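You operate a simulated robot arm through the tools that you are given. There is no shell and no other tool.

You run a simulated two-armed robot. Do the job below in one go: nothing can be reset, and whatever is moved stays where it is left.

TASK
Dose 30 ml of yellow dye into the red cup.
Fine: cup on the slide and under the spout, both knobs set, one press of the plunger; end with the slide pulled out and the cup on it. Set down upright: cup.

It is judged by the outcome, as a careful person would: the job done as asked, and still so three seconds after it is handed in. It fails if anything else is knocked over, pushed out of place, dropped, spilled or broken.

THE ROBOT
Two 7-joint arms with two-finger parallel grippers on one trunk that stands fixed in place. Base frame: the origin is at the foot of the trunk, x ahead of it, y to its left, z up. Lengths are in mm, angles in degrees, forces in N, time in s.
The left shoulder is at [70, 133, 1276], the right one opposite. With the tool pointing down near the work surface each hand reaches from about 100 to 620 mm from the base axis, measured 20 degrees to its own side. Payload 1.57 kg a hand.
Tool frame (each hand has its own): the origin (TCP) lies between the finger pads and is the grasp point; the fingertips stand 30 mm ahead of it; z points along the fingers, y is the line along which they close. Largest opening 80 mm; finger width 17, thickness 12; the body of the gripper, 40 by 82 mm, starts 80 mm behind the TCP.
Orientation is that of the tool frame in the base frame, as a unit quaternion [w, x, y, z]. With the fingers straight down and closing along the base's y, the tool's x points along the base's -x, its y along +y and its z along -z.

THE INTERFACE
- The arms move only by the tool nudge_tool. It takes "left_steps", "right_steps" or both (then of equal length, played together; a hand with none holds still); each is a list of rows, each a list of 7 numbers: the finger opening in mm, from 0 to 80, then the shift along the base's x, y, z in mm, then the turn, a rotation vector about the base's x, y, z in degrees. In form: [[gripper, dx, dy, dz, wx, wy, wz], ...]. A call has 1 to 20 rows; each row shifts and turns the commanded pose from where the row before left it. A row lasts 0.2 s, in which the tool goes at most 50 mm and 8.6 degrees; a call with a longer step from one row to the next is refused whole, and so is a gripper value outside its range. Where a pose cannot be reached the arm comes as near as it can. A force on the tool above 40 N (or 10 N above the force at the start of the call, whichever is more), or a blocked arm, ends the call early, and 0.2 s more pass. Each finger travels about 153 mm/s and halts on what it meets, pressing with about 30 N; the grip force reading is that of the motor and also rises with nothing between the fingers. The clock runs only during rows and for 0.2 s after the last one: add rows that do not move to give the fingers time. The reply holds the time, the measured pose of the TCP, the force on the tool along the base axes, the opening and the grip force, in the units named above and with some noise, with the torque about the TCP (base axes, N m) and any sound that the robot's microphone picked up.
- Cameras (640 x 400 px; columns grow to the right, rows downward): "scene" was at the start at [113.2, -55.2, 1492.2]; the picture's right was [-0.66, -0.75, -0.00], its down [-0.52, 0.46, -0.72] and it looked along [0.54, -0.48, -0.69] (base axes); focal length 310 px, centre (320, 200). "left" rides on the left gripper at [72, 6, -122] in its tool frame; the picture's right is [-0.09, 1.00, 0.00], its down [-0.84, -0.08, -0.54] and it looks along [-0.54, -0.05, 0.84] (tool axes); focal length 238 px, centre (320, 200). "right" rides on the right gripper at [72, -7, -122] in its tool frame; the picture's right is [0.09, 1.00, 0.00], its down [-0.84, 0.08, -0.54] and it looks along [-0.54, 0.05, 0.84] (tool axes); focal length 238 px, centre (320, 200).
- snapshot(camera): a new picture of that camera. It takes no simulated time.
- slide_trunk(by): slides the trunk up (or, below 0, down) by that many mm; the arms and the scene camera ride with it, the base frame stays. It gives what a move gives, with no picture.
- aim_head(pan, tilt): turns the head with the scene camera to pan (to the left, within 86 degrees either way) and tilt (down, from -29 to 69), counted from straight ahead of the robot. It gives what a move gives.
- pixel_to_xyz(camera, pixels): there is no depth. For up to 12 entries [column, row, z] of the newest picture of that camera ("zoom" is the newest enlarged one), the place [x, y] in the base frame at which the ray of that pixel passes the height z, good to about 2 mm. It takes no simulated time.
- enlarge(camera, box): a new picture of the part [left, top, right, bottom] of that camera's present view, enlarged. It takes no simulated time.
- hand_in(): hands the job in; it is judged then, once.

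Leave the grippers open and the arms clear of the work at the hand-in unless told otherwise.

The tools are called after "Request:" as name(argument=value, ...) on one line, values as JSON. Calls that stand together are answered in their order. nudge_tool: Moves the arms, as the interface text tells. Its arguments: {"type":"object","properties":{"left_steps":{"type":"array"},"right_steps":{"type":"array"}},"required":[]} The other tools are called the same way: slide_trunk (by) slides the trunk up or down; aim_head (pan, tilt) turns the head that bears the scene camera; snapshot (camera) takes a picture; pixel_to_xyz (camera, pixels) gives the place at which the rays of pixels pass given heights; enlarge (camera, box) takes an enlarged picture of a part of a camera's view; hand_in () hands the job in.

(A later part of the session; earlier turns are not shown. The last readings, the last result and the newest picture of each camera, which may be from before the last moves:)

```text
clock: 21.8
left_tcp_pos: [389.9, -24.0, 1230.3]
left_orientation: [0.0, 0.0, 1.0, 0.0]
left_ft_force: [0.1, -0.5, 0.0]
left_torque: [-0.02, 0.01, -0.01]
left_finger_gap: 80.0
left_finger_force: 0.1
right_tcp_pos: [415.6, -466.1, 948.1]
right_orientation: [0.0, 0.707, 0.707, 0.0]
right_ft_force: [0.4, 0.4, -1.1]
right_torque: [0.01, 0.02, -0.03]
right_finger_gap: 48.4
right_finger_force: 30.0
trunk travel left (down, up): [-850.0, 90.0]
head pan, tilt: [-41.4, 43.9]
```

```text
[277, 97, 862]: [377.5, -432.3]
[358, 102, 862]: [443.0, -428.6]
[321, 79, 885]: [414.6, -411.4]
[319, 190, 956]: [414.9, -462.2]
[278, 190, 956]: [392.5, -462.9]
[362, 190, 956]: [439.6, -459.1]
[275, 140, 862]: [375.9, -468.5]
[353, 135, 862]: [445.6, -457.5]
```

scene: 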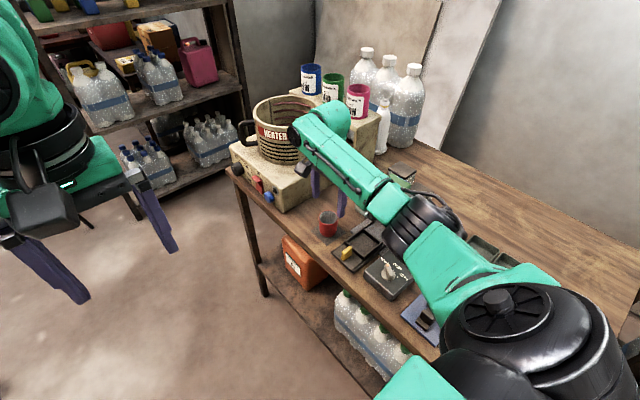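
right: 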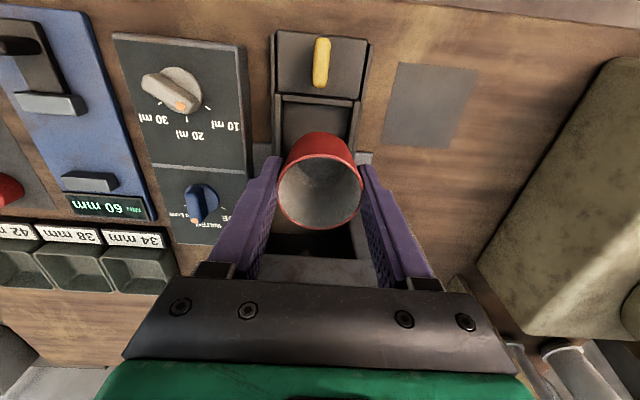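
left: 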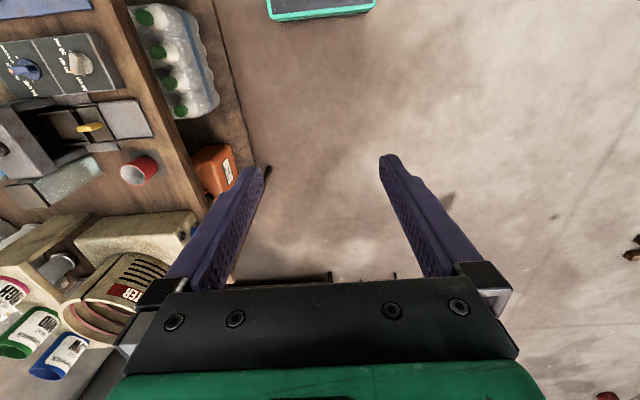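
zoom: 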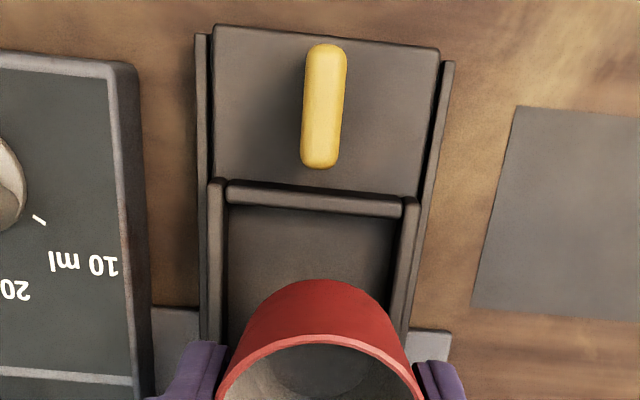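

Cup axis reads (415,-463), tray centre (411,-466). I'll shift (-3.5,-3) and lower, slowly near the bottom.

Request:
nudge_tool(right_steps=[[40, -3.5, -3, 0, 0, 0, 0], [40, 0, 0, -15, 0, 0, 0], [40, 0, 0, -15, 0, 0, 0], [40, 0, 0, -5, 0, 0, 0], [40, 0, 0, 0, 0, 0, 0]])

Request:
snapshot(camera="right")

Request:
enlarge(camera="right", box=[256, 40, 384, 200])

Request:
enlarge(camera="scene", box=[310, 190, 410, 260])

```text
clock: 23.0
left_tcp_pos: [388.6, -24.9, 1229.3]
left_orientation: [0.0, 0.0, 1.0, 0.0]
left_ft_force: [0.4, 0.2, -0.3]
left_torque: [-0.01, -0.05, 0.01]
left_finger_gap: 80.1
left_finger_force: 0.0
right_tcp_pos: [410.6, -468.0, 913.0]
right_orientation: [0.001, 0.707, 0.708, 0.0]
right_ft_force: [-0.3, -0.4, -0.9]
right_torque: [0.05, -0.04, 0.03]
right_finger_gap: 48.2
right_finger_force: 30.0
trunk travel left (down, up): [-850.0, 90.0]
head pan, tilt: [-41.4, 43.9]
```

```text
taken
```

right: 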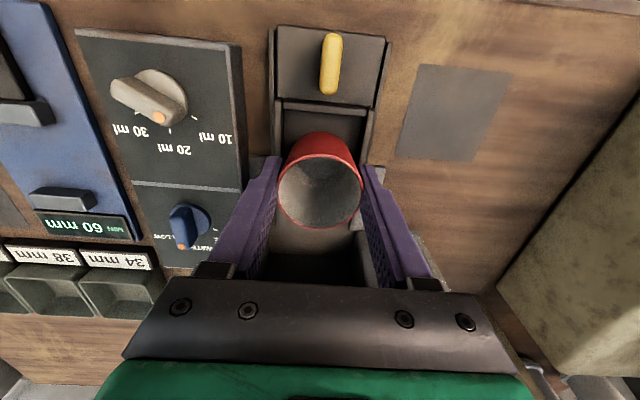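

```text
2.50 times, centred on (320, 120) of right
```

zoom: 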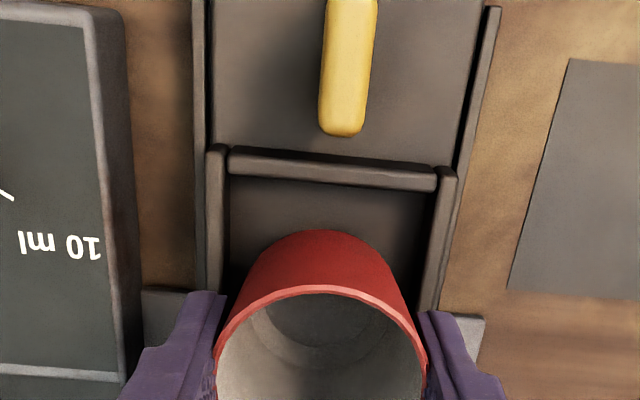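

```text
5.71 times, centred on (360, 225) of scene
```

zoom: 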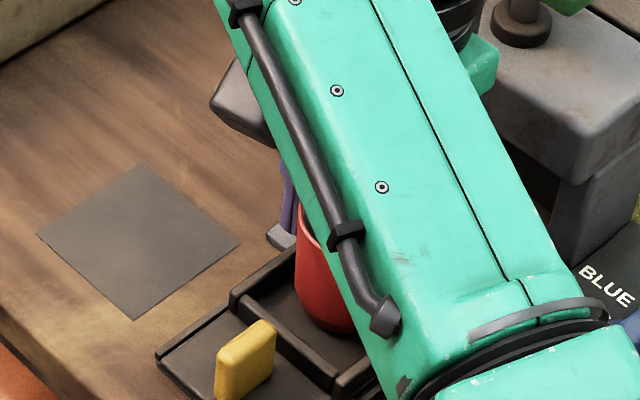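

The cup is centred in the tray, about 10 mm above its floor. Lowering in 2 mm steps, watching the force.

Request:
nudge_tool(right_steps=[[40, 0, 0, -2, 0, 0, 0], [40, 0, 0, -2, 0, 0, 0], [40, 0, 0, -1.5, 0, 0, 0], [40, 0, 0, 0, 0, 0, 0]])

```text
clock: 24.0
left_tcp_pos: [388.2, -24.6, 1229.0]
left_orientation: [0.0, 0.0, 1.0, 0.001]
left_ft_force: [0.1, -0.1, -0.6]
left_torque: [0.01, 0.02, -0.01]
left_finger_gap: 79.8
left_finger_force: 0.0
right_tcp_pos: [410.5, -469.9, 908.5]
right_orientation: [0.0, 0.706, 0.708, 0.0]
right_ft_force: [0.4, 0.0, 0.5]
right_torque: [-0.03, 0.01, -0.01]
right_finger_gap: 48.1
right_finger_force: 29.8
trunk travel left (down, up): [-850.0, 90.0]
head pan, tilt: [-41.4, 43.9]
```

No contact yet; continuing 1.5 mm at a time.

Request:
nudge_tool(right_steps=[[40, 0, 0, -1.5, 0, 0, 0], [40, 0, 0, -1.5, 0, 0, 0], [40, 0, 0, 0, 0, 0, 0]])

```text
clock: 24.8
left_tcp_pos: [388.5, -24.5, 1230.5]
left_orientation: [0.0, 0.0, 1.0, 0.0]
left_ft_force: [-0.1, -0.5, 0.6]
left_torque: [-0.03, 0.02, 0.03]
left_finger_gap: 80.0
left_finger_force: 0.2
right_tcp_pos: [409.8, -470.3, 908.0]
right_orientation: [0.002, 0.707, 0.707, 0.001]
right_ft_force: [0.4, -0.9, 8.4]
right_torque: [0.01, 0.11, 0.01]
right_finger_gap: 48.1
right_finger_force: 29.9
trunk travel left (down, up): [-850.0, 90.0]
head pan, tilt: [-41.4, 43.9]
```

Contact at 8 N. Check that it stands on the floor and not on a wall before releasing.

Request:
enlarge(camera="right", box=[256, 60, 384, 200])

Request:
enlarge(camera="scene", box=[320, 200, 400, 250])

```text
2.86 times, centred on (320, 130) of right
```

zoom: 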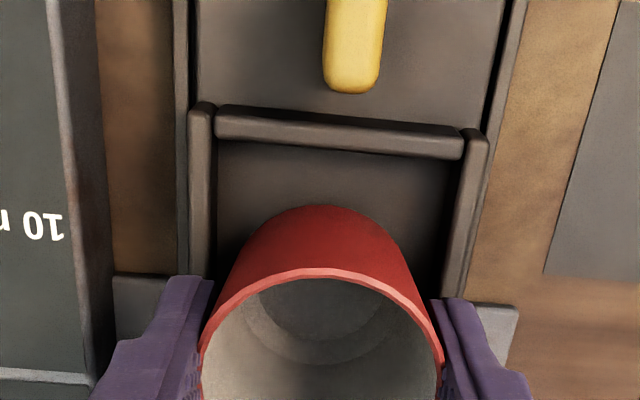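

```text
8.00 times, centred on (360, 225) of scene
```

zoom: 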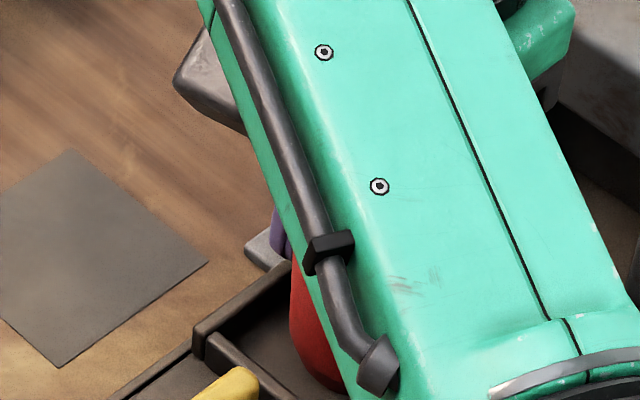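

I'll measure the cup's bottom edge relative to the front wall.

Request:
pixel_to_xyz(camera="right", pixels=[[322, 131.8, 856], [326, 112.5, 856], [326, 107, 863], [276, 99, 863], [374, 107, 863], [320, 153.8, 914], [278, 185, 914], [362, 185, 914]])

Request:
snapshot(camera="left")

```text
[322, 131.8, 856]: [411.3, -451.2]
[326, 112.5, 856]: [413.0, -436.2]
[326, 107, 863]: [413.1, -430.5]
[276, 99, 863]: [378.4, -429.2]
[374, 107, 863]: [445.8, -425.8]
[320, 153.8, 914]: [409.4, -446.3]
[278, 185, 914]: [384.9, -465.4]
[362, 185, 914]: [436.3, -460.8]
```

```text
taken
```

left: 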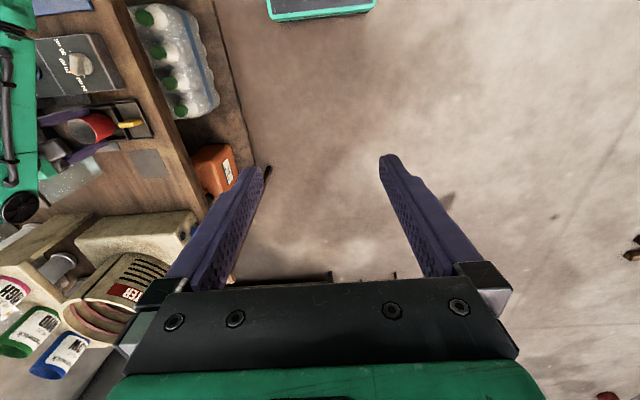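

The cup's axis is about 3.5 mm behind the tray centre. I'll ease up, shift +3.5 in y, set down lightly and open slowly.

Request:
nudge_tool(right_steps=[[40, 0, 0, 4, 0, 0, 0], [40, 0, 3.5, 0, 0, 0, 0], [40, 0, 0, -2, 0, 0, 0], [40, 0, 0, 0, 0, 0, 0]])

```text
clock: 25.8
left_tcp_pos: [389.3, -24.9, 1229.7]
left_orientation: [0.0, 0.0, 1.0, 0.0]
left_ft_force: [-0.1, -0.2, 0.8]
left_torque: [-0.01, -0.01, 0.01]
left_finger_gap: 79.9
left_finger_force: 0.1
right_tcp_pos: [409.5, -467.5, 908.0]
right_orientation: [0.0, 0.707, 0.708, -0.001]
right_ft_force: [-0.3, -0.3, 0.2]
right_torque: [0.0, -0.01, -0.01]
right_finger_gap: 48.3
right_finger_force: 30.3
trunk travel left (down, up): [-850.0, 90.0]
head pan, tilt: [-41.4, 43.9]
```

Request:
nudge_tool(right_steps=[[40, 0, 0, -1, 0, 0, 0], [44, 0, 0, 0, 0, 0, 0], [50, 0, 0, 0, 0, 0, 0], [56, 0, 0, 0, 0, 0, 0], [64, 0, 0, 0, 0, 0, 0], [64, 0, 0, 0, 0, 0, 0]])

Request:
snapshot(camera="right")

```text
clock: 27.2
left_tcp_pos: [388.2, -25.2, 1229.5]
left_orientation: [-0.001, 0.0, 1.0, 0.0]
left_ft_force: [0.6, 0.4, -0.7]
left_torque: [0.02, -0.03, 0.03]
left_finger_gap: 80.0
left_finger_force: 0.2
right_tcp_pos: [408.4, -466.8, 906.5]
right_orientation: [0.0, 0.707, 0.707, 0.0]
right_ft_force: [0.0, 0.7, -0.1]
right_torque: [0.0, 0.02, -0.03]
right_finger_gap: 63.9
right_finger_force: 0.0
trunk travel left (down, up): [-850.0, 90.0]
head pan, tilt: [-41.4, 43.9]
```

```text
taken
```

right: 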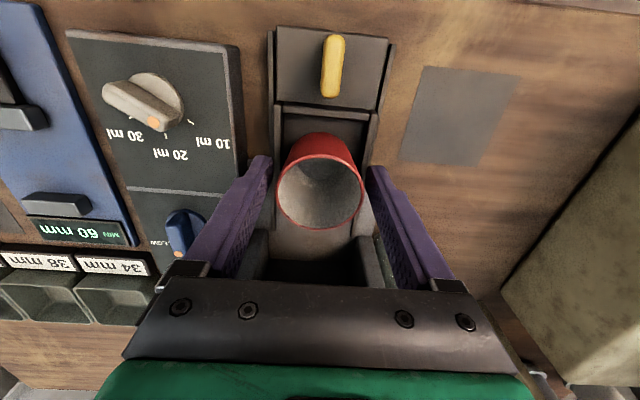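

The cup stands in the tray. Rise straight up and look.

Request:
nudge_tool(right_steps=[[64, 1, 0, 20, 0, 0, 0], [64, 0, 0, 40, 0, 0, 0], [64, 0, 0, 50, 0, 0, 0], [64, 0, 0, 0, 0, 0, 0]])

Request:
snapshot(camera="right")

Request:
enlarge(camera="right", box=[256, 60, 416, 200])

Request:
enlarge(camera="scene", box=[310, 190, 438, 270])

```text
clock: 28.2
left_tcp_pos: [387.8, -26.3, 1228.6]
left_orientation: [0.0, 0.0, 1.0, 0.0]
left_ft_force: [0.2, -0.4, -0.2]
left_torque: [-0.01, -0.01, 0.0]
left_finger_gap: 79.8
left_finger_force: 0.0
right_tcp_pos: [408.5, -462.8, 1015.9]
right_orientation: [-0.001, 0.706, 0.708, 0.001]
right_ft_force: [-0.9, 0.8, 0.4]
right_torque: [0.01, 0.02, 0.0]
right_finger_gap: 63.8
right_finger_force: 0.1
trunk travel left (down, up): [-850.0, 90.0]
head pan, tilt: [-41.4, 43.9]
```

```text
taken
```

right: 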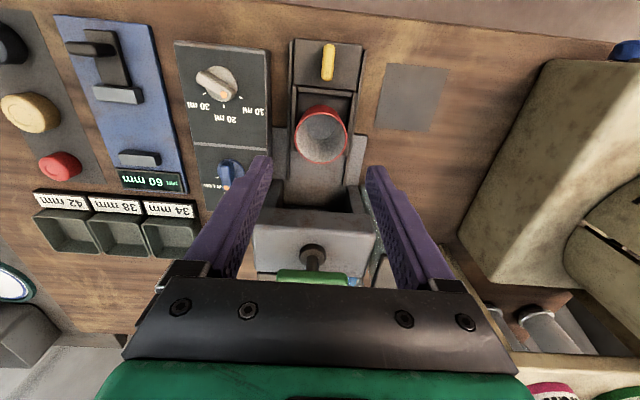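

```text
2.86 times, centred on (336, 130) of right
```

zoom: 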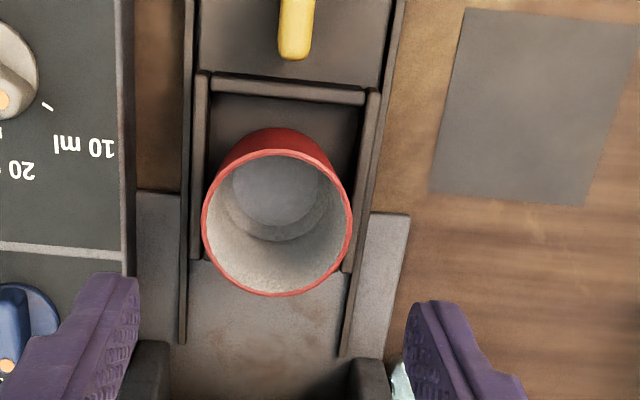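

```text
5.00 times, centred on (374, 230) of scene
```

zoom: 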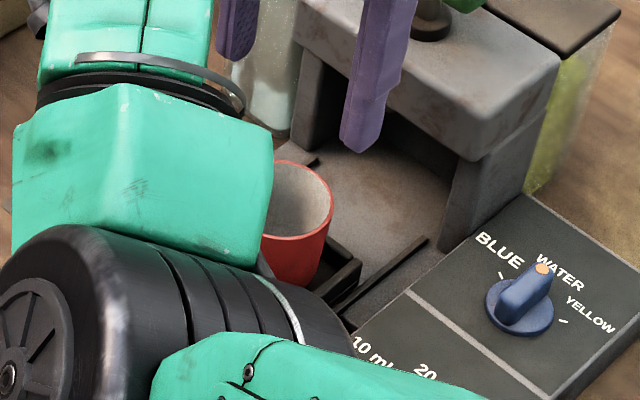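

Cup stands upright inside the tray. Now I'll push the slide in by its handle: move the hand over the handle at (410.5,-408) with 40 mm opening.

Request:
nudge_tool(right_steps=[[50, 1, 30, 0, 0, 0, 0], [40, 0, 29, 0, 0, 0, 0], [40, 0, 0, 0, 0, 0, 0], [40, 0, 0, -20, 0, 0, 0], [40, 0, 0, 0, 0, 0, 0]])

Request:
snapshot(camera="right")

```text
clock: 29.4
left_tcp_pos: [388.4, -24.8, 1229.2]
left_orientation: [0.0, 0.0, 1.0, 0.0]
left_ft_force: [-0.6, 0.2, 0.2]
left_torque: [0.0, -0.01, -0.01]
left_finger_gap: 79.8
left_finger_force: 0.0
right_tcp_pos: [412.2, -405.6, 996.4]
right_orientation: [0.0, 0.707, 0.707, 0.0]
right_ft_force: [0.2, 0.3, 0.4]
right_torque: [-0.01, 0.01, 0.02]
right_finger_gap: 39.9
right_finger_force: 0.0
trunk travel left (down, up): [-850.0, 90.0]
head pan, tilt: [-41.4, 43.9]
```

```text
taken
```

right: 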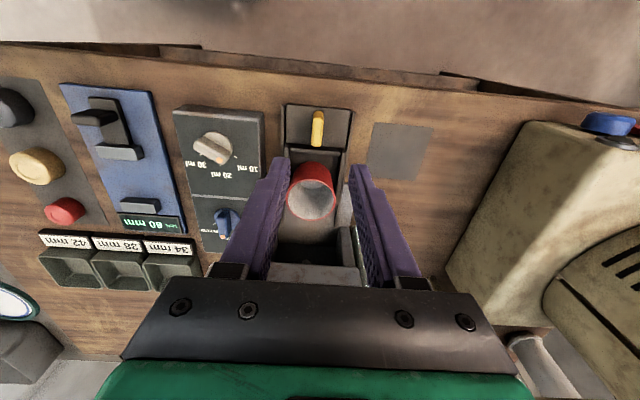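

Over the handle. Descend to TCP ≈896 and close.

Request:
nudge_tool(right_steps=[[40, 0, 0, -35, 0, 0, 0], [40, 0, 0, -35, 0, 0, 0], [40, 0, 0, -30, 0, 0, 0], [40, 0, 0, 0, 0, 0, 0]])

Request:
enlarge(camera="right", box=[220, 80, 420, 225])

```text
clock: 30.4
left_tcp_pos: [388.7, -23.7, 1230.4]
left_orientation: [-0.001, 0.0, 1.0, 0.0]
left_ft_force: [-0.2, 0.1, 0.9]
left_torque: [-0.02, 0.02, -0.03]
left_finger_gap: 80.2
left_finger_force: 0.0
right_tcp_pos: [413.2, -408.6, 895.2]
right_orientation: [0.0, 0.707, 0.707, 0.0]
right_ft_force: [0.9, -0.3, -0.8]
right_torque: [0.01, -0.01, 0.0]
right_finger_gap: 40.2
right_finger_force: 0.1
trunk travel left (down, up): [-850.0, 90.0]
head pan, tilt: [-41.4, 43.9]
```

```text
2.76 times, centred on (320, 152) of right
```

zoom: 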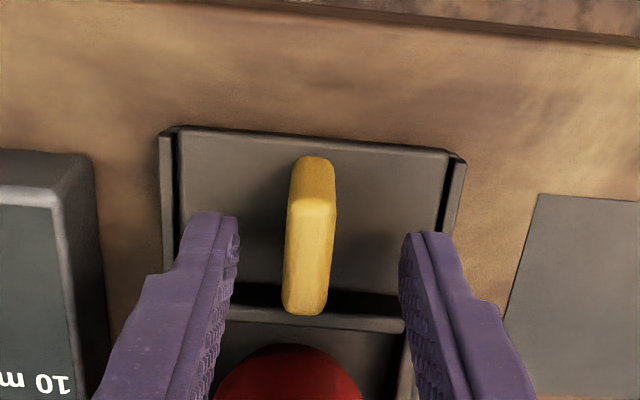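

Handle is ~2 mm to -x of the middle; shift and close.

Request:
nudge_tool(right_steps=[[24, -2, 0, 0, 0, 0, 0], [12, 0, 0, 0, 0, 0, 0], [0, 0, 0, 0, 0, 0, 0], [0, 0, 0, 0, 0, 0, 0]])

```text
clock: 31.4
left_tcp_pos: [388.9, -23.9, 1230.7]
left_orientation: [0.001, -0.001, 1.0, 0.0]
left_ft_force: [1.0, -0.2, -0.6]
left_torque: [0.0, -0.01, 0.01]
left_finger_gap: 80.2
left_finger_force: 0.1
right_tcp_pos: [409.2, -409.2, 897.4]
right_orientation: [0.0, 0.707, 0.707, 0.0]
right_ft_force: [-3.4, 0.3, -2.4]
right_torque: [-0.37, 0.03, -0.04]
right_finger_gap: 10.7
right_finger_force: 28.2
trunk travel left (down, up): [-850.0, 90.0]
head pan, tilt: [-41.4, 43.9]
```

Gripped with little side force. Push in along -y slowly.

Request:
nudge_tool(right_steps=[[0, 0, -2, 0, 0, 0, 0], [0, 0, -4, 0, 0, 0, 0], [0, 0, -5, 0, 0, 0, 0], [0, 0, -5, 0, 0, 0, 0], [0, 0, -5, 0, 0, 0, 0], [0, 0, -5, 0, 0, 0, 0], [0, 0, -5, 0, 0, 0, 0], [0, 0, -5, 0, 0, 0, 0], [0, 0, -4, 0, 0, 0, 0], [0, 0, 0, 0, 0, 0, 0]])

Request:
snapshot(camera="right")

Request:
enlarge(camera="scene", box=[310, 170, 438, 270])

```text
clock: 33.6
left_tcp_pos: [391.4, -25.7, 1229.5]
left_orientation: [-0.001, 0.0, 1.0, -0.001]
left_ft_force: [0.1, -0.3, 0.4]
left_torque: [0.02, -0.01, 0.03]
left_finger_gap: 79.9
left_finger_force: 0.1
right_tcp_pos: [409.9, -446.7, 896.8]
right_orientation: [-0.001, 0.707, 0.707, 0.0]
right_ft_force: [3.8, 0.0, -1.5]
right_torque: [-0.4, -0.27, 0.01]
right_finger_gap: 10.9
right_finger_force: 28.4
trunk travel left (down, up): [-850.0, 90.0]
head pan, tilt: [-41.4, 43.9]
```

```text
taken
```

right: 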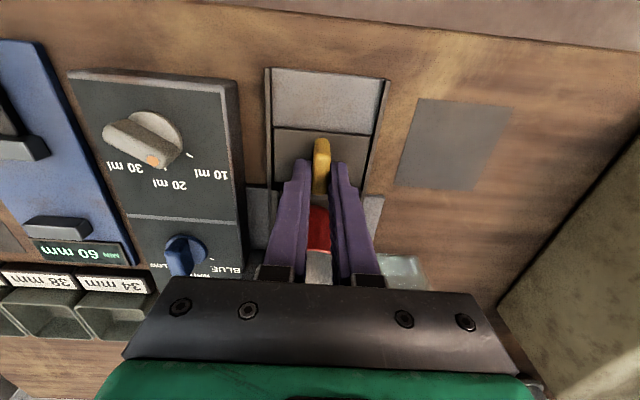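

```text
4.00 times, centred on (374, 220) of scene
```

zoom: 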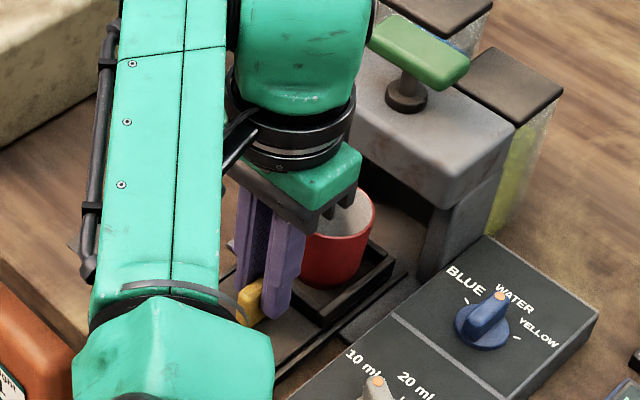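

The cup rides steadily. Push the remaining ~45 mm until the stop.

Request:
nudge_tool(right_steps=[[0, 0, -3, 0, 0, 0, 0], [0, 0, -5, 0, 0, 0, 0], [0, 0, -5, 0, 0, 0, 0], [0, 0, -5, 0, 0, 0, 0], [0, 0, -5, 0, 0, 0, 0], [0, 0, -5, 0, 0, 0, 0], [0, 0, -5, 0, 0, 0, 0], [0, 0, -4, 0, 0, 0, 0], [0, 0, -3, 0, 0, 0, 0], [0, 0, 0, 0, 0, 0, 0]])

```text
clock: 35.8
left_tcp_pos: [391.1, -22.8, 1228.9]
left_orientation: [-0.001, -0.001, 1.0, -0.001]
left_ft_force: [-0.4, -0.7, -0.6]
left_torque: [0.02, 0.04, 0.0]
left_finger_gap: 80.1
left_finger_force: 0.1
right_tcp_pos: [410.9, -486.7, 897.0]
right_orientation: [0.001, 0.706, 0.708, -0.002]
right_ft_force: [12.0, -0.6, 8.7]
right_torque: [-0.84, -0.36, -0.01]
right_finger_gap: 11.0
right_finger_force: 28.8
trunk travel left (down, up): [-850.0, 90.0]
head pan, tilt: [-41.4, 43.9]
```

Not at the stop yet; continue 2 mm at a time.

Request:
nudge_tool(right_steps=[[0, 1, -2, -0.5, 0, 0, 0], [0, 0, -2, 0, 0, 0, 0], [0, 0, -2, 0, 0, 0, 0], [0, 0, 0, 0, 0, 0, 0]])

Request:
enlarge(camera="scene", box=[310, 170, 438, 270])

```text
clock: 36.8
left_tcp_pos: [389.1, -22.7, 1229.8]
left_orientation: [0.0, 0.0, 1.0, 0.0]
left_ft_force: [0.7, 0.4, 0.8]
left_torque: [-0.02, -0.03, -0.04]
left_finger_gap: 80.0
left_finger_force: 0.1
right_tcp_pos: [410.5, -493.6, 897.4]
right_orientation: [-0.001, 0.707, 0.707, -0.001]
right_ft_force: [3.1, 2.6, 7.3]
right_torque: [-0.25, -0.1, 0.0]
right_finger_gap: 10.8
right_finger_force: 28.8
trunk travel left (down, up): [-850.0, 90.0]
head pan, tilt: [-41.4, 43.9]
```

```text
4.00 times, centred on (374, 220) of scene
```

zoom: 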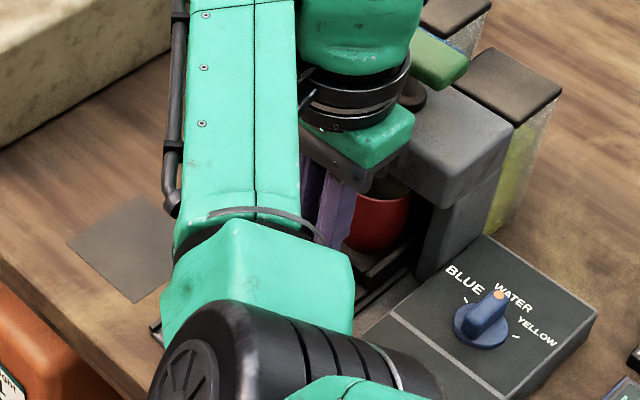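

Request:
nudge_tool(right_steps=[[0, 0, -2, -0.5, 0, 0, 0], [0, 0, -1.5, 0, 0, 0, 0], [0, 0, 0, 0, 0, 0, 0]])

```text
clock: 37.6
left_tcp_pos: [387.4, -20.6, 1230.7]
left_orientation: [0.001, -0.001, 1.0, -0.002]
left_ft_force: [0.1, -0.2, 0.3]
left_torque: [-0.02, 0.01, 0.01]
left_finger_gap: 79.5
left_finger_force: 0.0
right_tcp_pos: [409.2, -493.8, 897.9]
right_orientation: [0.0, 0.707, 0.707, 0.0]
right_ft_force: [-0.9, 13.3, 8.7]
right_torque: [0.64, -0.03, -0.07]
right_finger_gap: 11.0
right_finger_force: 28.7
trunk travel left (down, up): [-850.0, 90.0]
head pan, tilt: [-41.4, 43.9]
```

Stop reached (+13 N). Ease back, open, rise, and look at the cup under the spout.

Request:
nudge_tool(right_steps=[[0, 0, 3, 0, 0, 0, 0], [20, 0, 0, 0, 0, 0, 0], [40, 0, 0, 0, 0, 0, 0], [40, 0, 0, 0, 0, 0, 0], [40, 0, 0, 30, 0, 0, 0], [40, 0, 0, 40, 0, 0, 0], [40, 0, 20, 40, 0, 0, 0], [60, 0, 40, 10, 0, 0, 0], [80, 0, 45, 0, 0, 0, 0], [80, 0, 45, 0, 0, 0, 0], [80, 0, 0, 0, 0, 0, 0]])

Request:
snapshot(camera="right")

Request:
enlarge(camera="scene", box=[310, 160, 470, 260])

```text
clock: 40.0
left_tcp_pos: [388.9, -26.0, 1229.5]
left_orientation: [0.0, 0.0, 1.0, 0.0]
left_ft_force: [-0.1, -0.1, 1.2]
left_torque: [-0.01, 0.0, 0.02]
left_finger_gap: 79.9
left_finger_force: 0.1
right_tcp_pos: [410.3, -341.3, 1013.3]
right_orientation: [0.0, 0.707, 0.707, 0.0]
right_ft_force: [0.4, 0.0, -0.2]
right_torque: [0.03, 0.0, 0.03]
right_finger_gap: 80.2
right_finger_force: 0.1
trunk travel left (down, up): [-850.0, 90.0]
head pan, tilt: [-41.4, 43.9]
```

```text
taken
```

right: 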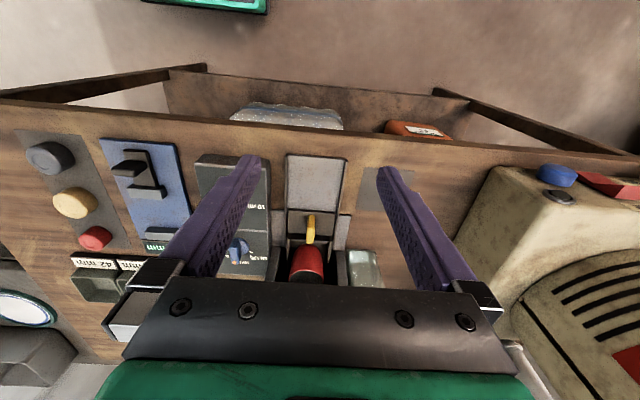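

```text
4.00 times, centred on (390, 210) of scene
```

zoom: 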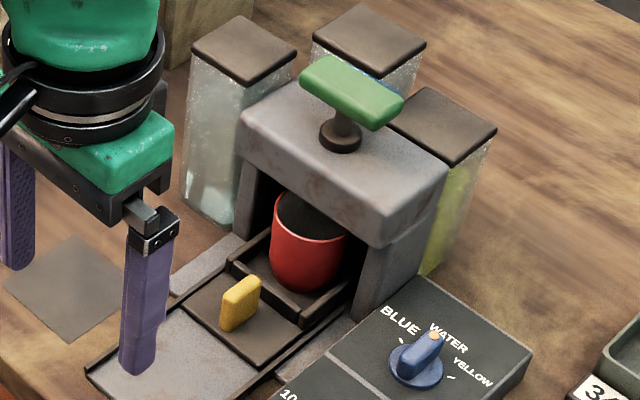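

The cup is in the housing. I'll tilt as before to check the spout is above it.

Request:
nudge_tool(right_steps=[[80, 0, 20, -10, -8.4, 0, 0], [80, 0, 20, -10, -8.4, 0, 0], [80, 0, 20, -10, -8.4, 0, 0], [80, 0, 10, -10, -8.4, 0, 0], [80, 0, 0, 0, 0, 0, 0]])

Request:
snapshot(camera="right")

Request:
enlarge(camera="right", box=[240, 140, 390, 260])

```text
clock: 40.8
left_tcp_pos: [391.1, -24.2, 1228.4]
left_orientation: [0.0, 0.0, 1.0, 0.0]
left_ft_force: [-0.5, 0.9, 0.0]
left_torque: [0.04, 0.01, -0.03]
left_finger_gap: 79.8
left_finger_force: 0.2
right_tcp_pos: [428.0, -351.4, 1035.7]
right_orientation: [0.209, 0.712, 0.653, -0.154]
right_ft_force: [0.0, 0.5, -0.2]
right_torque: [0.01, 0.02, -0.01]
right_finger_gap: 80.0
right_finger_force: 0.1
trunk travel left (down, up): [-850.0, 90.0]
head pan, tilt: [-41.4, 43.9]
stopped in row 3 (right hand): the arm was blocked; the commanded pose is now the measured one
```

```text
taken
```

right: 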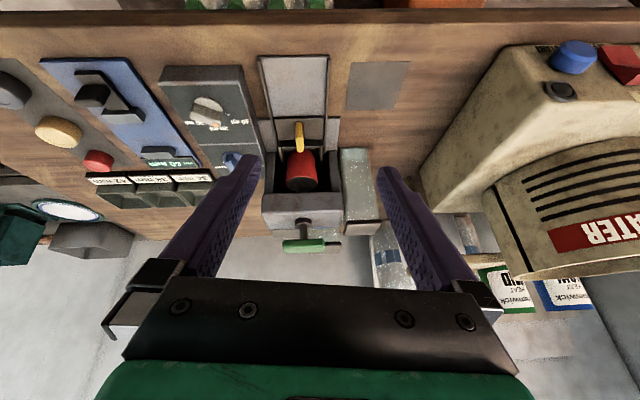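

```text
3.33 times, centred on (315, 200) of right
```

zoom: 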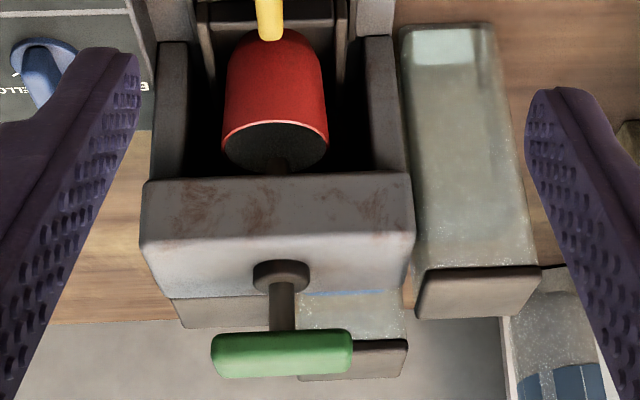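

Spout sits above the cup opening. But the arm reported being blocked; I'll check the scene to see why.

Request:
snapshot(camera="scene")

Request:
snapshot(camera="left")

```text
taken
```

scene: 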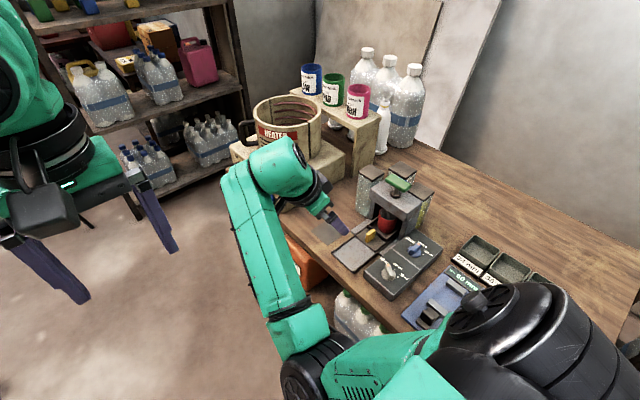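

```text
taken
```

left: 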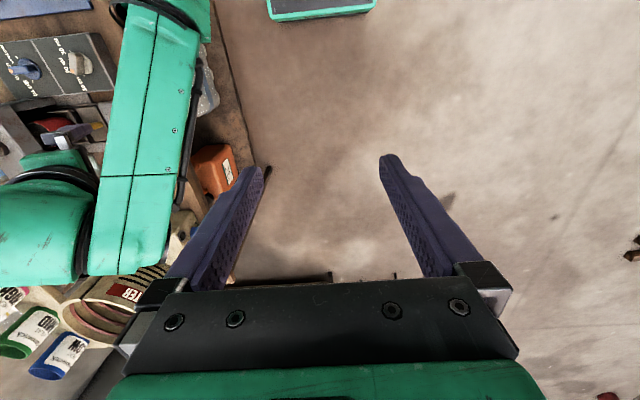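

The elbow swung round to the inner (left) side, probably reaching a limit or the bench front. I'll undo the tilt (rotation ≈ [29.6,4.5,4.8]) while moving back toward -y, staying high.

Request:
nudge_tool(right_steps=[[60, -5, -5, 0, 7.4, 1.1, 1.2], [60, -5, -5, 0, 7.4, 1.1, 1.2], [60, -5, -10, 0, 7.4, 1.1, 1.2], [60, -5, -10, 0, 7.4, 1.2, 1.2], [60, -10, -20, 0, 0, 0, 0], [60, 0, 0, 0, 0, 0, 0]])

Request:
snapshot(camera="scene")

```text
clock: 42.2
left_tcp_pos: [388.4, -23.7, 1230.9]
left_orientation: [0.0, 0.0, 1.0, 0.0]
left_ft_force: [0.0, -0.6, 0.4]
left_torque: [-0.02, -0.02, 0.0]
left_finger_gap: 80.1
left_finger_force: 0.1
right_tcp_pos: [397.9, -399.9, 1035.0]
right_orientation: [-0.001, 0.707, 0.707, 0.0]
right_ft_force: [0.4, -0.8, -0.4]
right_torque: [0.04, 0.0, -0.02]
right_finger_gap: 59.8
right_finger_force: 0.0
trunk travel left (down, up): [-850.0, 90.0]
head pan, tilt: [-41.4, 43.9]
```

```text
taken
```

scene: 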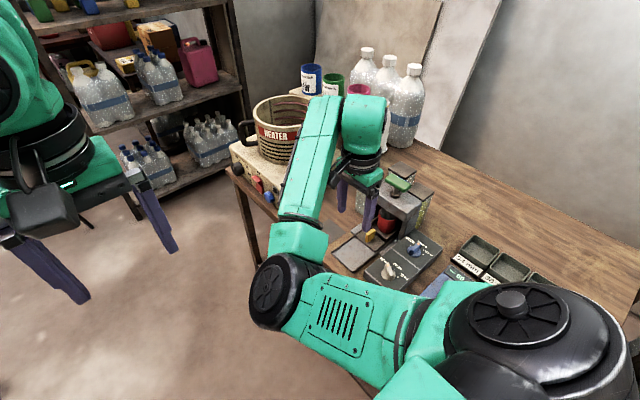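

Level again. Now move towards the volume knob near (308,-440), turning the hand to yaw -40° (rotate +50° about z).

Request:
nudge_tool(right_steps=[[60, -15, -6, -3, 0, 0, 8.33], [60, -15, -6, -3, 0, 0, 8.33], [60, -15, -7, -3, 0, 0, 8.33], [60, -15, -7, -3, 0, 0, 8.33], [60, -15, -7, -3, 0, 0, 8.33], [60, -15, -7, -3, 0, 0, 8.35], [60, 0, 0, 0, 0, 0, 0]])

Request:
snapshot(camera="right")

Request:
snapshot(camera="scene")

```text
clock: 43.8
left_tcp_pos: [389.3, -25.5, 1229.7]
left_orientation: [0.0, 0.0, 1.0, 0.0]
left_ft_force: [-0.8, 0.1, -0.9]
left_torque: [-0.02, -0.01, -0.04]
left_finger_gap: 79.9
left_finger_force: 0.1
right_tcp_pos: [309.1, -440.4, 1015.9]
right_orientation: [0.0, 0.341, 0.94, 0.0]
right_ft_force: [0.5, -0.2, 0.4]
right_torque: [-0.05, -0.01, -0.01]
right_finger_gap: 60.0
right_finger_force: 0.0
trunk travel left (down, up): [-850.0, 90.0]
head pan, tilt: [-41.4, 43.9]
```

```text
taken
```

right: 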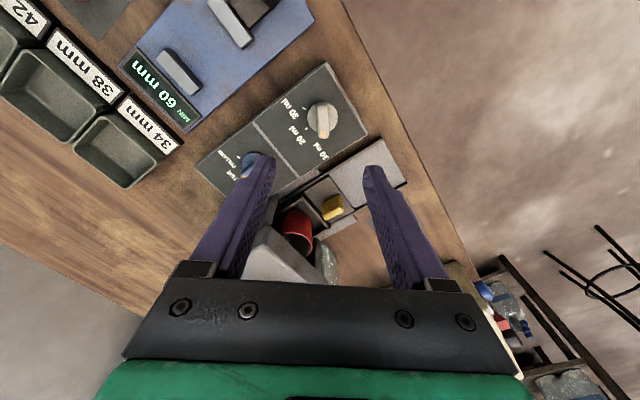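

```text
taken
```

scene: 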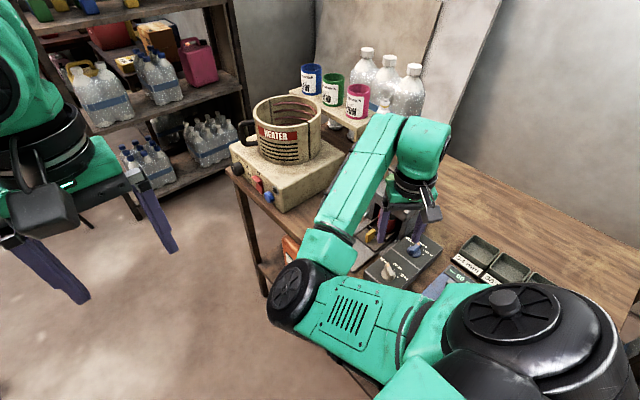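

Enlarge to locate both knobs and their ticks.

Request:
enlarge(camera="right", box=[190, 50, 382, 200])

Request:
enlarge(camera="scene", box=[360, 220, 456, 300])

```text
2.67 times, centred on (286, 125) of right
```

zoom: 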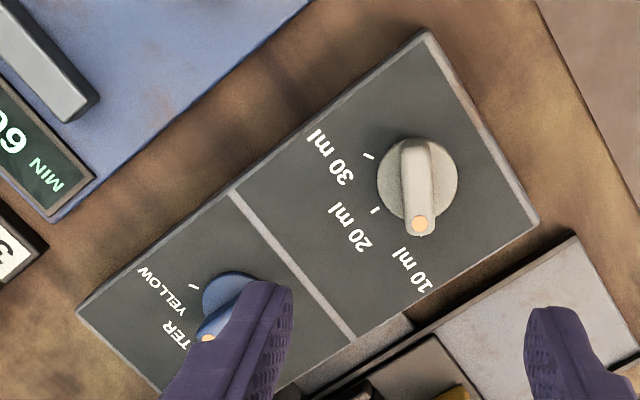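

```text
5.00 times, centred on (408, 260) of scene
```

zoom: 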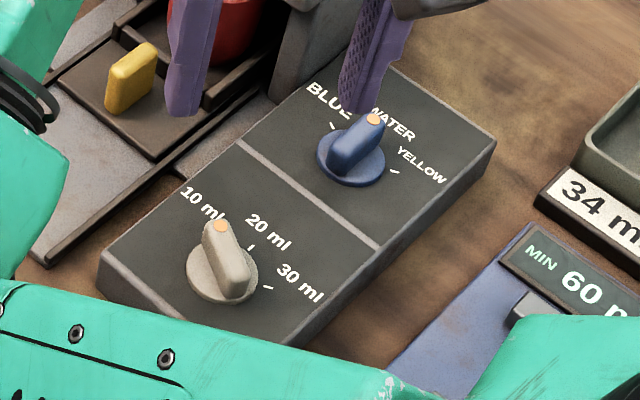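

Get the coordinates of knob disc, bar tip and ticks.

Request:
pixel_to_xyz(camera="right", pixels=[[322.7, 118.5, 875], [322.7, 118.5, 890], [322.7, 133, 890], [322.7, 104, 890], [304.4, 108.5, 872], [306.6, 128.8, 872], [244, 176.5, 890], [238, 157.5, 872], [253, 157, 875]])

Request:
pixel_to_xyz(camera="zoom", pixels=[[221, 275, 875], [251, 247, 872], [267, 288, 872], [221, 226, 890], [235, 280, 890], [351, 160, 875], [374, 118, 890], [345, 155, 890], [394, 171, 872], [334, 127, 872]])

```text
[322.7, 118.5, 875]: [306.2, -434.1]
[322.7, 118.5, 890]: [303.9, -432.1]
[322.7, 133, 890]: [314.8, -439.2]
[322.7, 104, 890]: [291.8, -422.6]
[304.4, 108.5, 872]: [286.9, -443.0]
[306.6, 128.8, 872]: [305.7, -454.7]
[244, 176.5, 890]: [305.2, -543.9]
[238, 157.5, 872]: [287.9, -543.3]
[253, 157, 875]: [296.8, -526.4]
```

```text
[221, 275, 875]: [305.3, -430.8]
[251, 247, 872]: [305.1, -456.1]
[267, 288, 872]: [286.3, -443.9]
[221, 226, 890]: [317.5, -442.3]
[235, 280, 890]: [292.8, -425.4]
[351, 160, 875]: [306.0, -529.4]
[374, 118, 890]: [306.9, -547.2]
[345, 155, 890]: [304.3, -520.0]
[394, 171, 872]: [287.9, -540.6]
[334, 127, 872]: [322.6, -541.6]
```

Both views agree: volume knob axis (305,-432), ticks at ±60° about -y (30 ml towards (-x,-y)); dye knob axis (306,-529), its YELLOW tick likewise at -150°. Bar tops ≈ z 890. I must turn from yaw -30 to -150. First I'll test that free rotation to yaw -150 is possible, up high.

Request:
nudge_tool(right_steps=[[60, -1, 1, 0, 0, 0, -8.5], [60, -1, 1, 0, 0, 0, -8.5], [60, -1, 1, 0, 0, 0, -8.5], [60, -1, 1, 0, 0, 0, -8.5], [60, 0, 1, 0, 0, 0, -8.5], [60, 0, 1, 0, 0, 0, -8.5], [60, 0, 1, 0, 0, 0, -8.5], [60, 0, 1, 0, 0, 0, -8.5], [60, 0, 0, 0, 0, 0, -8.5], [60, 0, 0, 0, 0, 0, -8.5], [60, 0, 0, 0, 0, 0, -8.5], [60, 0, 0, 0, 0, 0, -8.5], [60, 0, 0, 0, 0, 0, -8.1], [60, 0, 0, 0, 0, 0, 0]])

Request:
snapshot(camera="scene")

Request:
snapshot(camera="right")

```text
clock: 46.8
left_tcp_pos: [387.9, -23.4, 1229.4]
left_orientation: [0.0, -0.001, 1.0, 0.0]
left_ft_force: [-0.4, -0.6, 1.0]
left_torque: [-0.01, 0.01, -0.04]
left_finger_gap: 80.0
left_finger_force: 0.1
right_tcp_pos: [302.4, -432.2, 1017.4]
right_orientation: [0.0, 0.967, 0.256, 0.0]
right_ft_force: [0.2, 0.2, 0.3]
right_torque: [0.0, 0.0, -0.05]
right_finger_gap: 60.0
right_finger_force: 0.0
trunk travel left (down, up): [-850.0, 90.0]
head pan, tilt: [-41.4, 43.9]
```

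```text
taken
```

scene: 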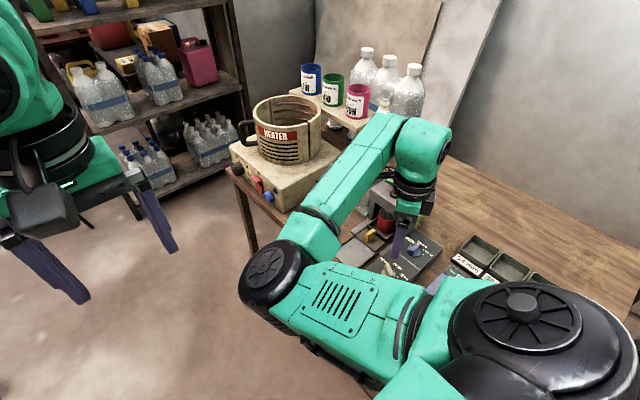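

```text
taken
```

right: 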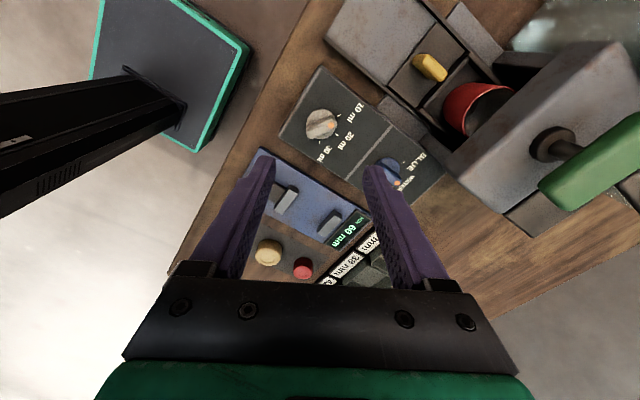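

Rotation to -150° works without trouble. Dye knob first: turn back to yaw -90 while moving above it at (306,-529), opening 36 mm.

Request:
nudge_tool(right_steps=[[50, 0.3, -13.6, 0, 0, 0, 8.57], [40, 0.3, -13.6, 0, 0, 0, 8.57], [36, 0.3, -13.6, 0, 0, 0, 8.57], [36, 0.3, -13.7, 0, 0, 0, 8.57], [36, 0.3, -13.7, 0, 0, 0, 8.57], [36, 0.3, -13.7, 0, 0, 0, 8.57], [36, 0.2, -13.7, 0, 0, 0, 8.57], [36, 0, 0, -40, 0, 0, 0], [36, 0, 0, 0, 0, 0, 0]])

Request:
snapshot(camera="right")

Request:
enlarge(camera="scene", box=[340, 180, 468, 280])

```text
clock: 48.8
left_tcp_pos: [388.2, -23.5, 1229.7]
left_orientation: [0.0, 0.0, 1.0, 0.0]
left_ft_force: [0.2, -0.8, -0.6]
left_torque: [-0.03, 0.01, -0.02]
left_finger_gap: 80.0
left_finger_force: 0.1
right_tcp_pos: [303.0, -526.9, 979.4]
right_orientation: [0.001, 0.707, 0.707, 0.001]
right_ft_force: [-0.7, 0.1, 0.4]
right_torque: [-0.01, 0.0, 0.01]
right_finger_gap: 35.9
right_finger_force: 0.0
trunk travel left (down, up): [-850.0, 90.0]
head pan, tilt: [-41.4, 43.9]
```

```text
taken
```

right: 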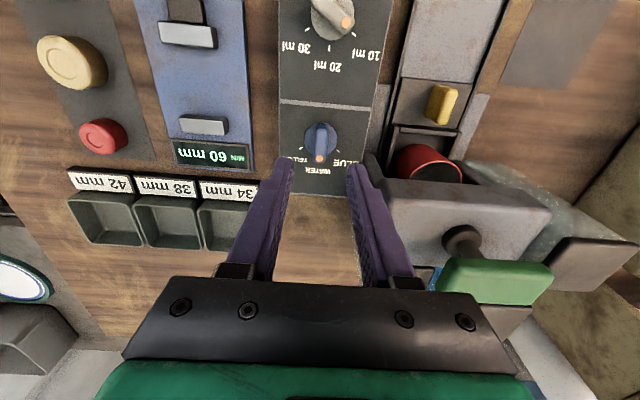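

```text
4.00 times, centred on (404, 230) of scene
```

zoom: 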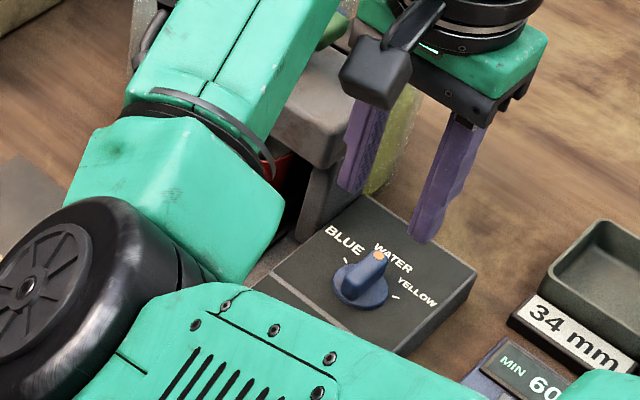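

Refine dye knob location from here.

Request:
enlarge(camera="right", box=[256, 90, 384, 190])

```text
4.00 times, centred on (320, 140) of right
```

zoom: 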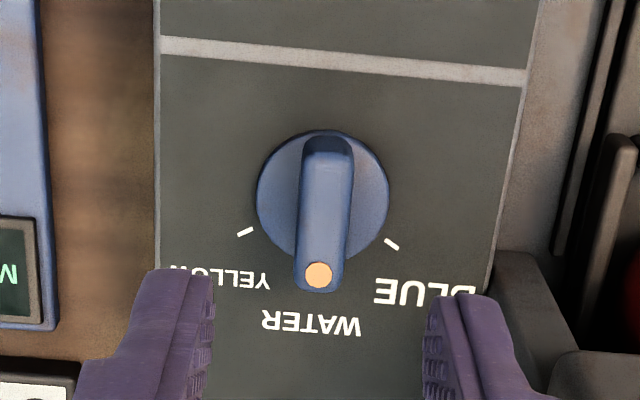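

Request:
pixel_to_xyz(camera="zoom", pixels=[[322, 196, 876], [325, 145, 890], [318, 275, 890], [301, 220, 890], [350, 220, 890], [245, 232, 872], [391, 244, 872]])

```text
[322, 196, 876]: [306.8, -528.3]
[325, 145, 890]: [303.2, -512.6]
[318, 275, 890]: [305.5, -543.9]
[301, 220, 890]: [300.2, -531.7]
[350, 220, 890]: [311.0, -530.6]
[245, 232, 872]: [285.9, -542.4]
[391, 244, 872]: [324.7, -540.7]
```

Knob axis (306.5,-528.5), bar 11 mm wide. Descend to TCP z≈909 (tips ≈879) and check.

Request:
nudge_tool(right_steps=[[36, 0, 0, -30, 0, 0, 0], [36, 0, 0, -28, 0, 0, 0], [36, 0, 0, -10, 0, 0, 0], [36, 0, 0, 0, 0, 0, 0]])

Request:
enlarge(camera="right", box=[220, 90, 420, 215])

Request:
enlarge(camera="scene", box=[370, 200, 466, 280])

```text
clock: 49.8
left_tcp_pos: [389.3, -25.6, 1231.0]
left_orientation: [0.0, 0.0, 1.0, 0.0]
left_ft_force: [0.4, 0.3, 0.7]
left_torque: [-0.03, -0.06, -0.02]
left_finger_gap: 80.0
left_finger_force: 0.0
right_tcp_pos: [306.9, -527.1, 912.1]
right_orientation: [0.0, 0.708, 0.706, 0.0]
right_ft_force: [0.6, 0.3, 0.2]
right_torque: [-0.02, -0.02, 0.06]
right_finger_gap: 36.0
right_finger_force: 0.1
trunk travel left (down, up): [-850.0, 90.0]
head pan, tilt: [-41.4, 43.9]
```

```text
3.20 times, centred on (320, 152) of right
```

zoom: 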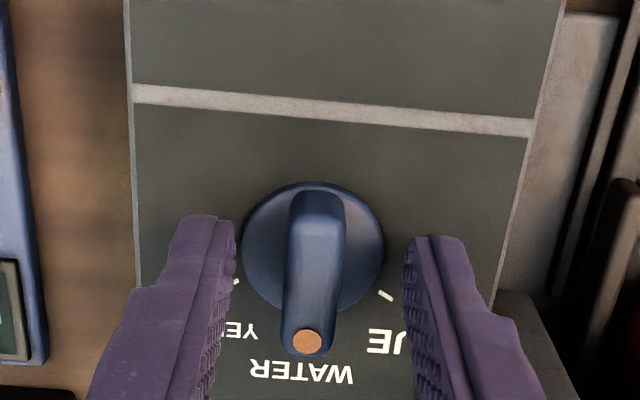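

```text
5.00 times, centred on (418, 240) of scene
```

zoom: 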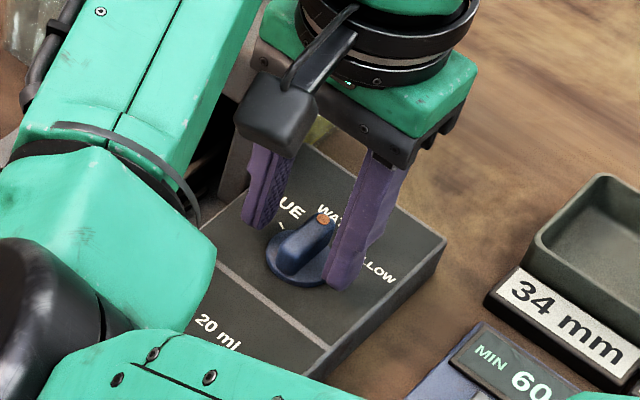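

The bar is centred between the fingers. Lower 2 mm and close.

Request:
nudge_tool(right_steps=[[30, 0, -1, -2, 0, 0, 0], [20, 0, 0, 0, 0, 0, 0], [8, 0, 0, 0, 0, 0, 0], [0, 0, 0, 0, 0, 0, 0], [0, 0, 0, 0, 0, 0, 0]])

Request:
enlarge(camera="right", box=[220, 90, 420, 215])

```text
clock: 51.0
left_tcp_pos: [386.9, -24.2, 1230.5]
left_orientation: [0.001, 0.0, 1.0, 0.0]
left_ft_force: [0.0, 0.2, -0.6]
left_torque: [-0.02, 0.0, -0.02]
left_finger_gap: 80.0
left_finger_force: 0.1
right_tcp_pos: [304.1, -528.6, 909.0]
right_orientation: [0.001, 0.709, 0.706, 0.0]
right_ft_force: [-8.2, 2.5, -4.5]
right_torque: [-0.21, 0.32, -0.04]
right_finger_gap: 11.7
right_finger_force: 29.3
trunk travel left (down, up): [-850.0, 90.0]
head pan, tilt: [-41.4, 43.9]
```

```text
3.20 times, centred on (320, 152) of right
```

zoom: 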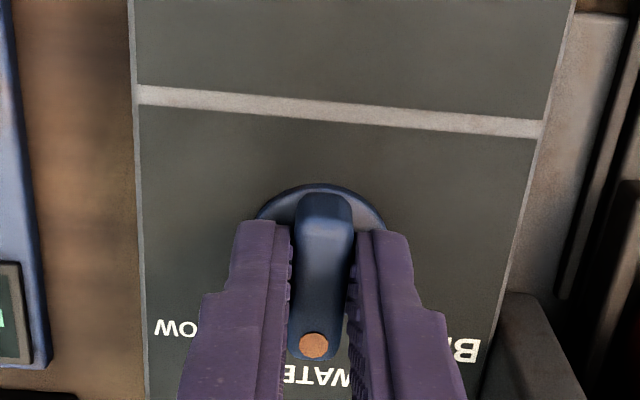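

Gripped at 11.7 mm. Shift command -2 in x to relieve side force, then turn -60° about z.

Request:
nudge_tool(right_steps=[[0, -2, 0, 0, 0, 0, 0], [0, 0, 0, 0, 0, 0, -7.5], [0, 0, 0, 0, 0, 0, -7.5], [0, 0, 0, 0, 0, 0, -7.5], [0, 0, 0, 0, 0, 0, -7.5], [0, 0, 0, 0, 0, 0, 0]])

Request:
snapshot(camera="right")

```text
clock: 52.4
left_tcp_pos: [390.8, -23.8, 1230.6]
left_orientation: [0.0, 0.0, 1.0, -0.001]
left_ft_force: [0.2, -1.0, 0.6]
left_torque: [0.03, 0.0, 0.02]
left_finger_gap: 79.9
left_finger_force: 0.1
right_tcp_pos: [305.8, -528.0, 909.0]
right_orientation: [0.001, 0.867, 0.498, 0.0]
right_ft_force: [8.7, -0.7, 10.9]
right_torque: [0.69, -0.4, 0.03]
right_finger_gap: 12.1
right_finger_force: 29.8
trunk travel left (down, up): [-850.0, 90.0]
head pan, tilt: [-41.4, 43.9]
```

```text
taken
```

right: 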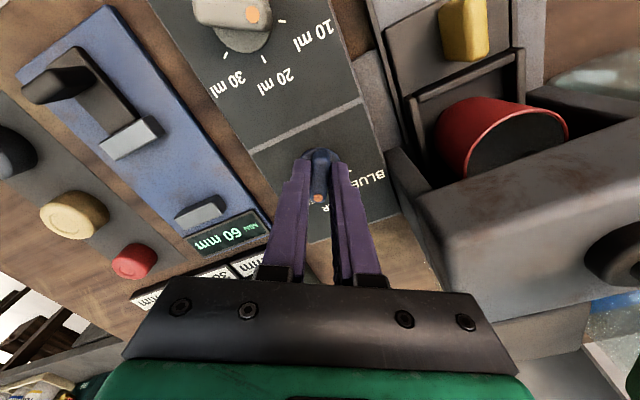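

The knob turns with the hand (half-way). Continue the other 30°.

Request:
nudge_tool(right_steps=[[0, 1, 0, -0.5, 0, 0, -7.5], [0, 0, 0, 0, 0, 0, -7.5], [0, 0, 0, 0, 0, 0, -7.5], [0, 0, 0, 0, 0, 0, -7.5], [0, 0, 0, 0, 0, 0, 0]])

Request:
enlarge(camera="right", box=[220, 90, 420, 215])

```text
clock: 53.6
left_tcp_pos: [389.5, -22.8, 1228.4]
left_orientation: [-0.001, 0.0, 1.0, 0.0]
left_ft_force: [0.1, 0.0, 0.3]
left_torque: [-0.01, 0.01, -0.02]
left_finger_gap: 80.3
left_finger_force: 0.0
right_tcp_pos: [306.7, -529.7, 909.3]
right_orientation: [0.003, 0.967, 0.256, -0.001]
right_ft_force: [12.8, -13.5, 25.2]
right_torque: [-0.25, 0.31, 0.39]
right_finger_gap: 11.7
right_finger_force: 29.1
trunk travel left (down, up): [-850.0, 90.0]
head pan, tilt: [-41.4, 43.9]
```

```text
3.20 times, centred on (320, 152) of right
```

zoom: 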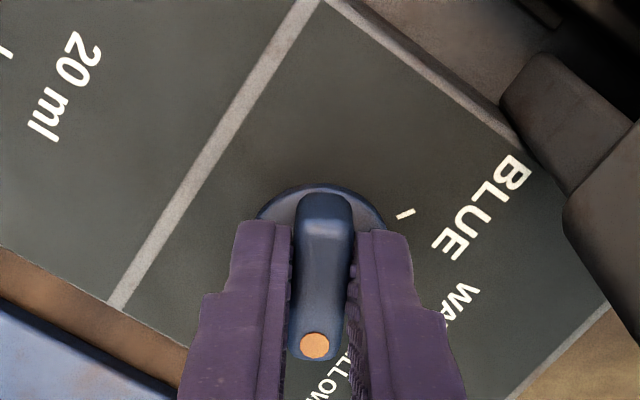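

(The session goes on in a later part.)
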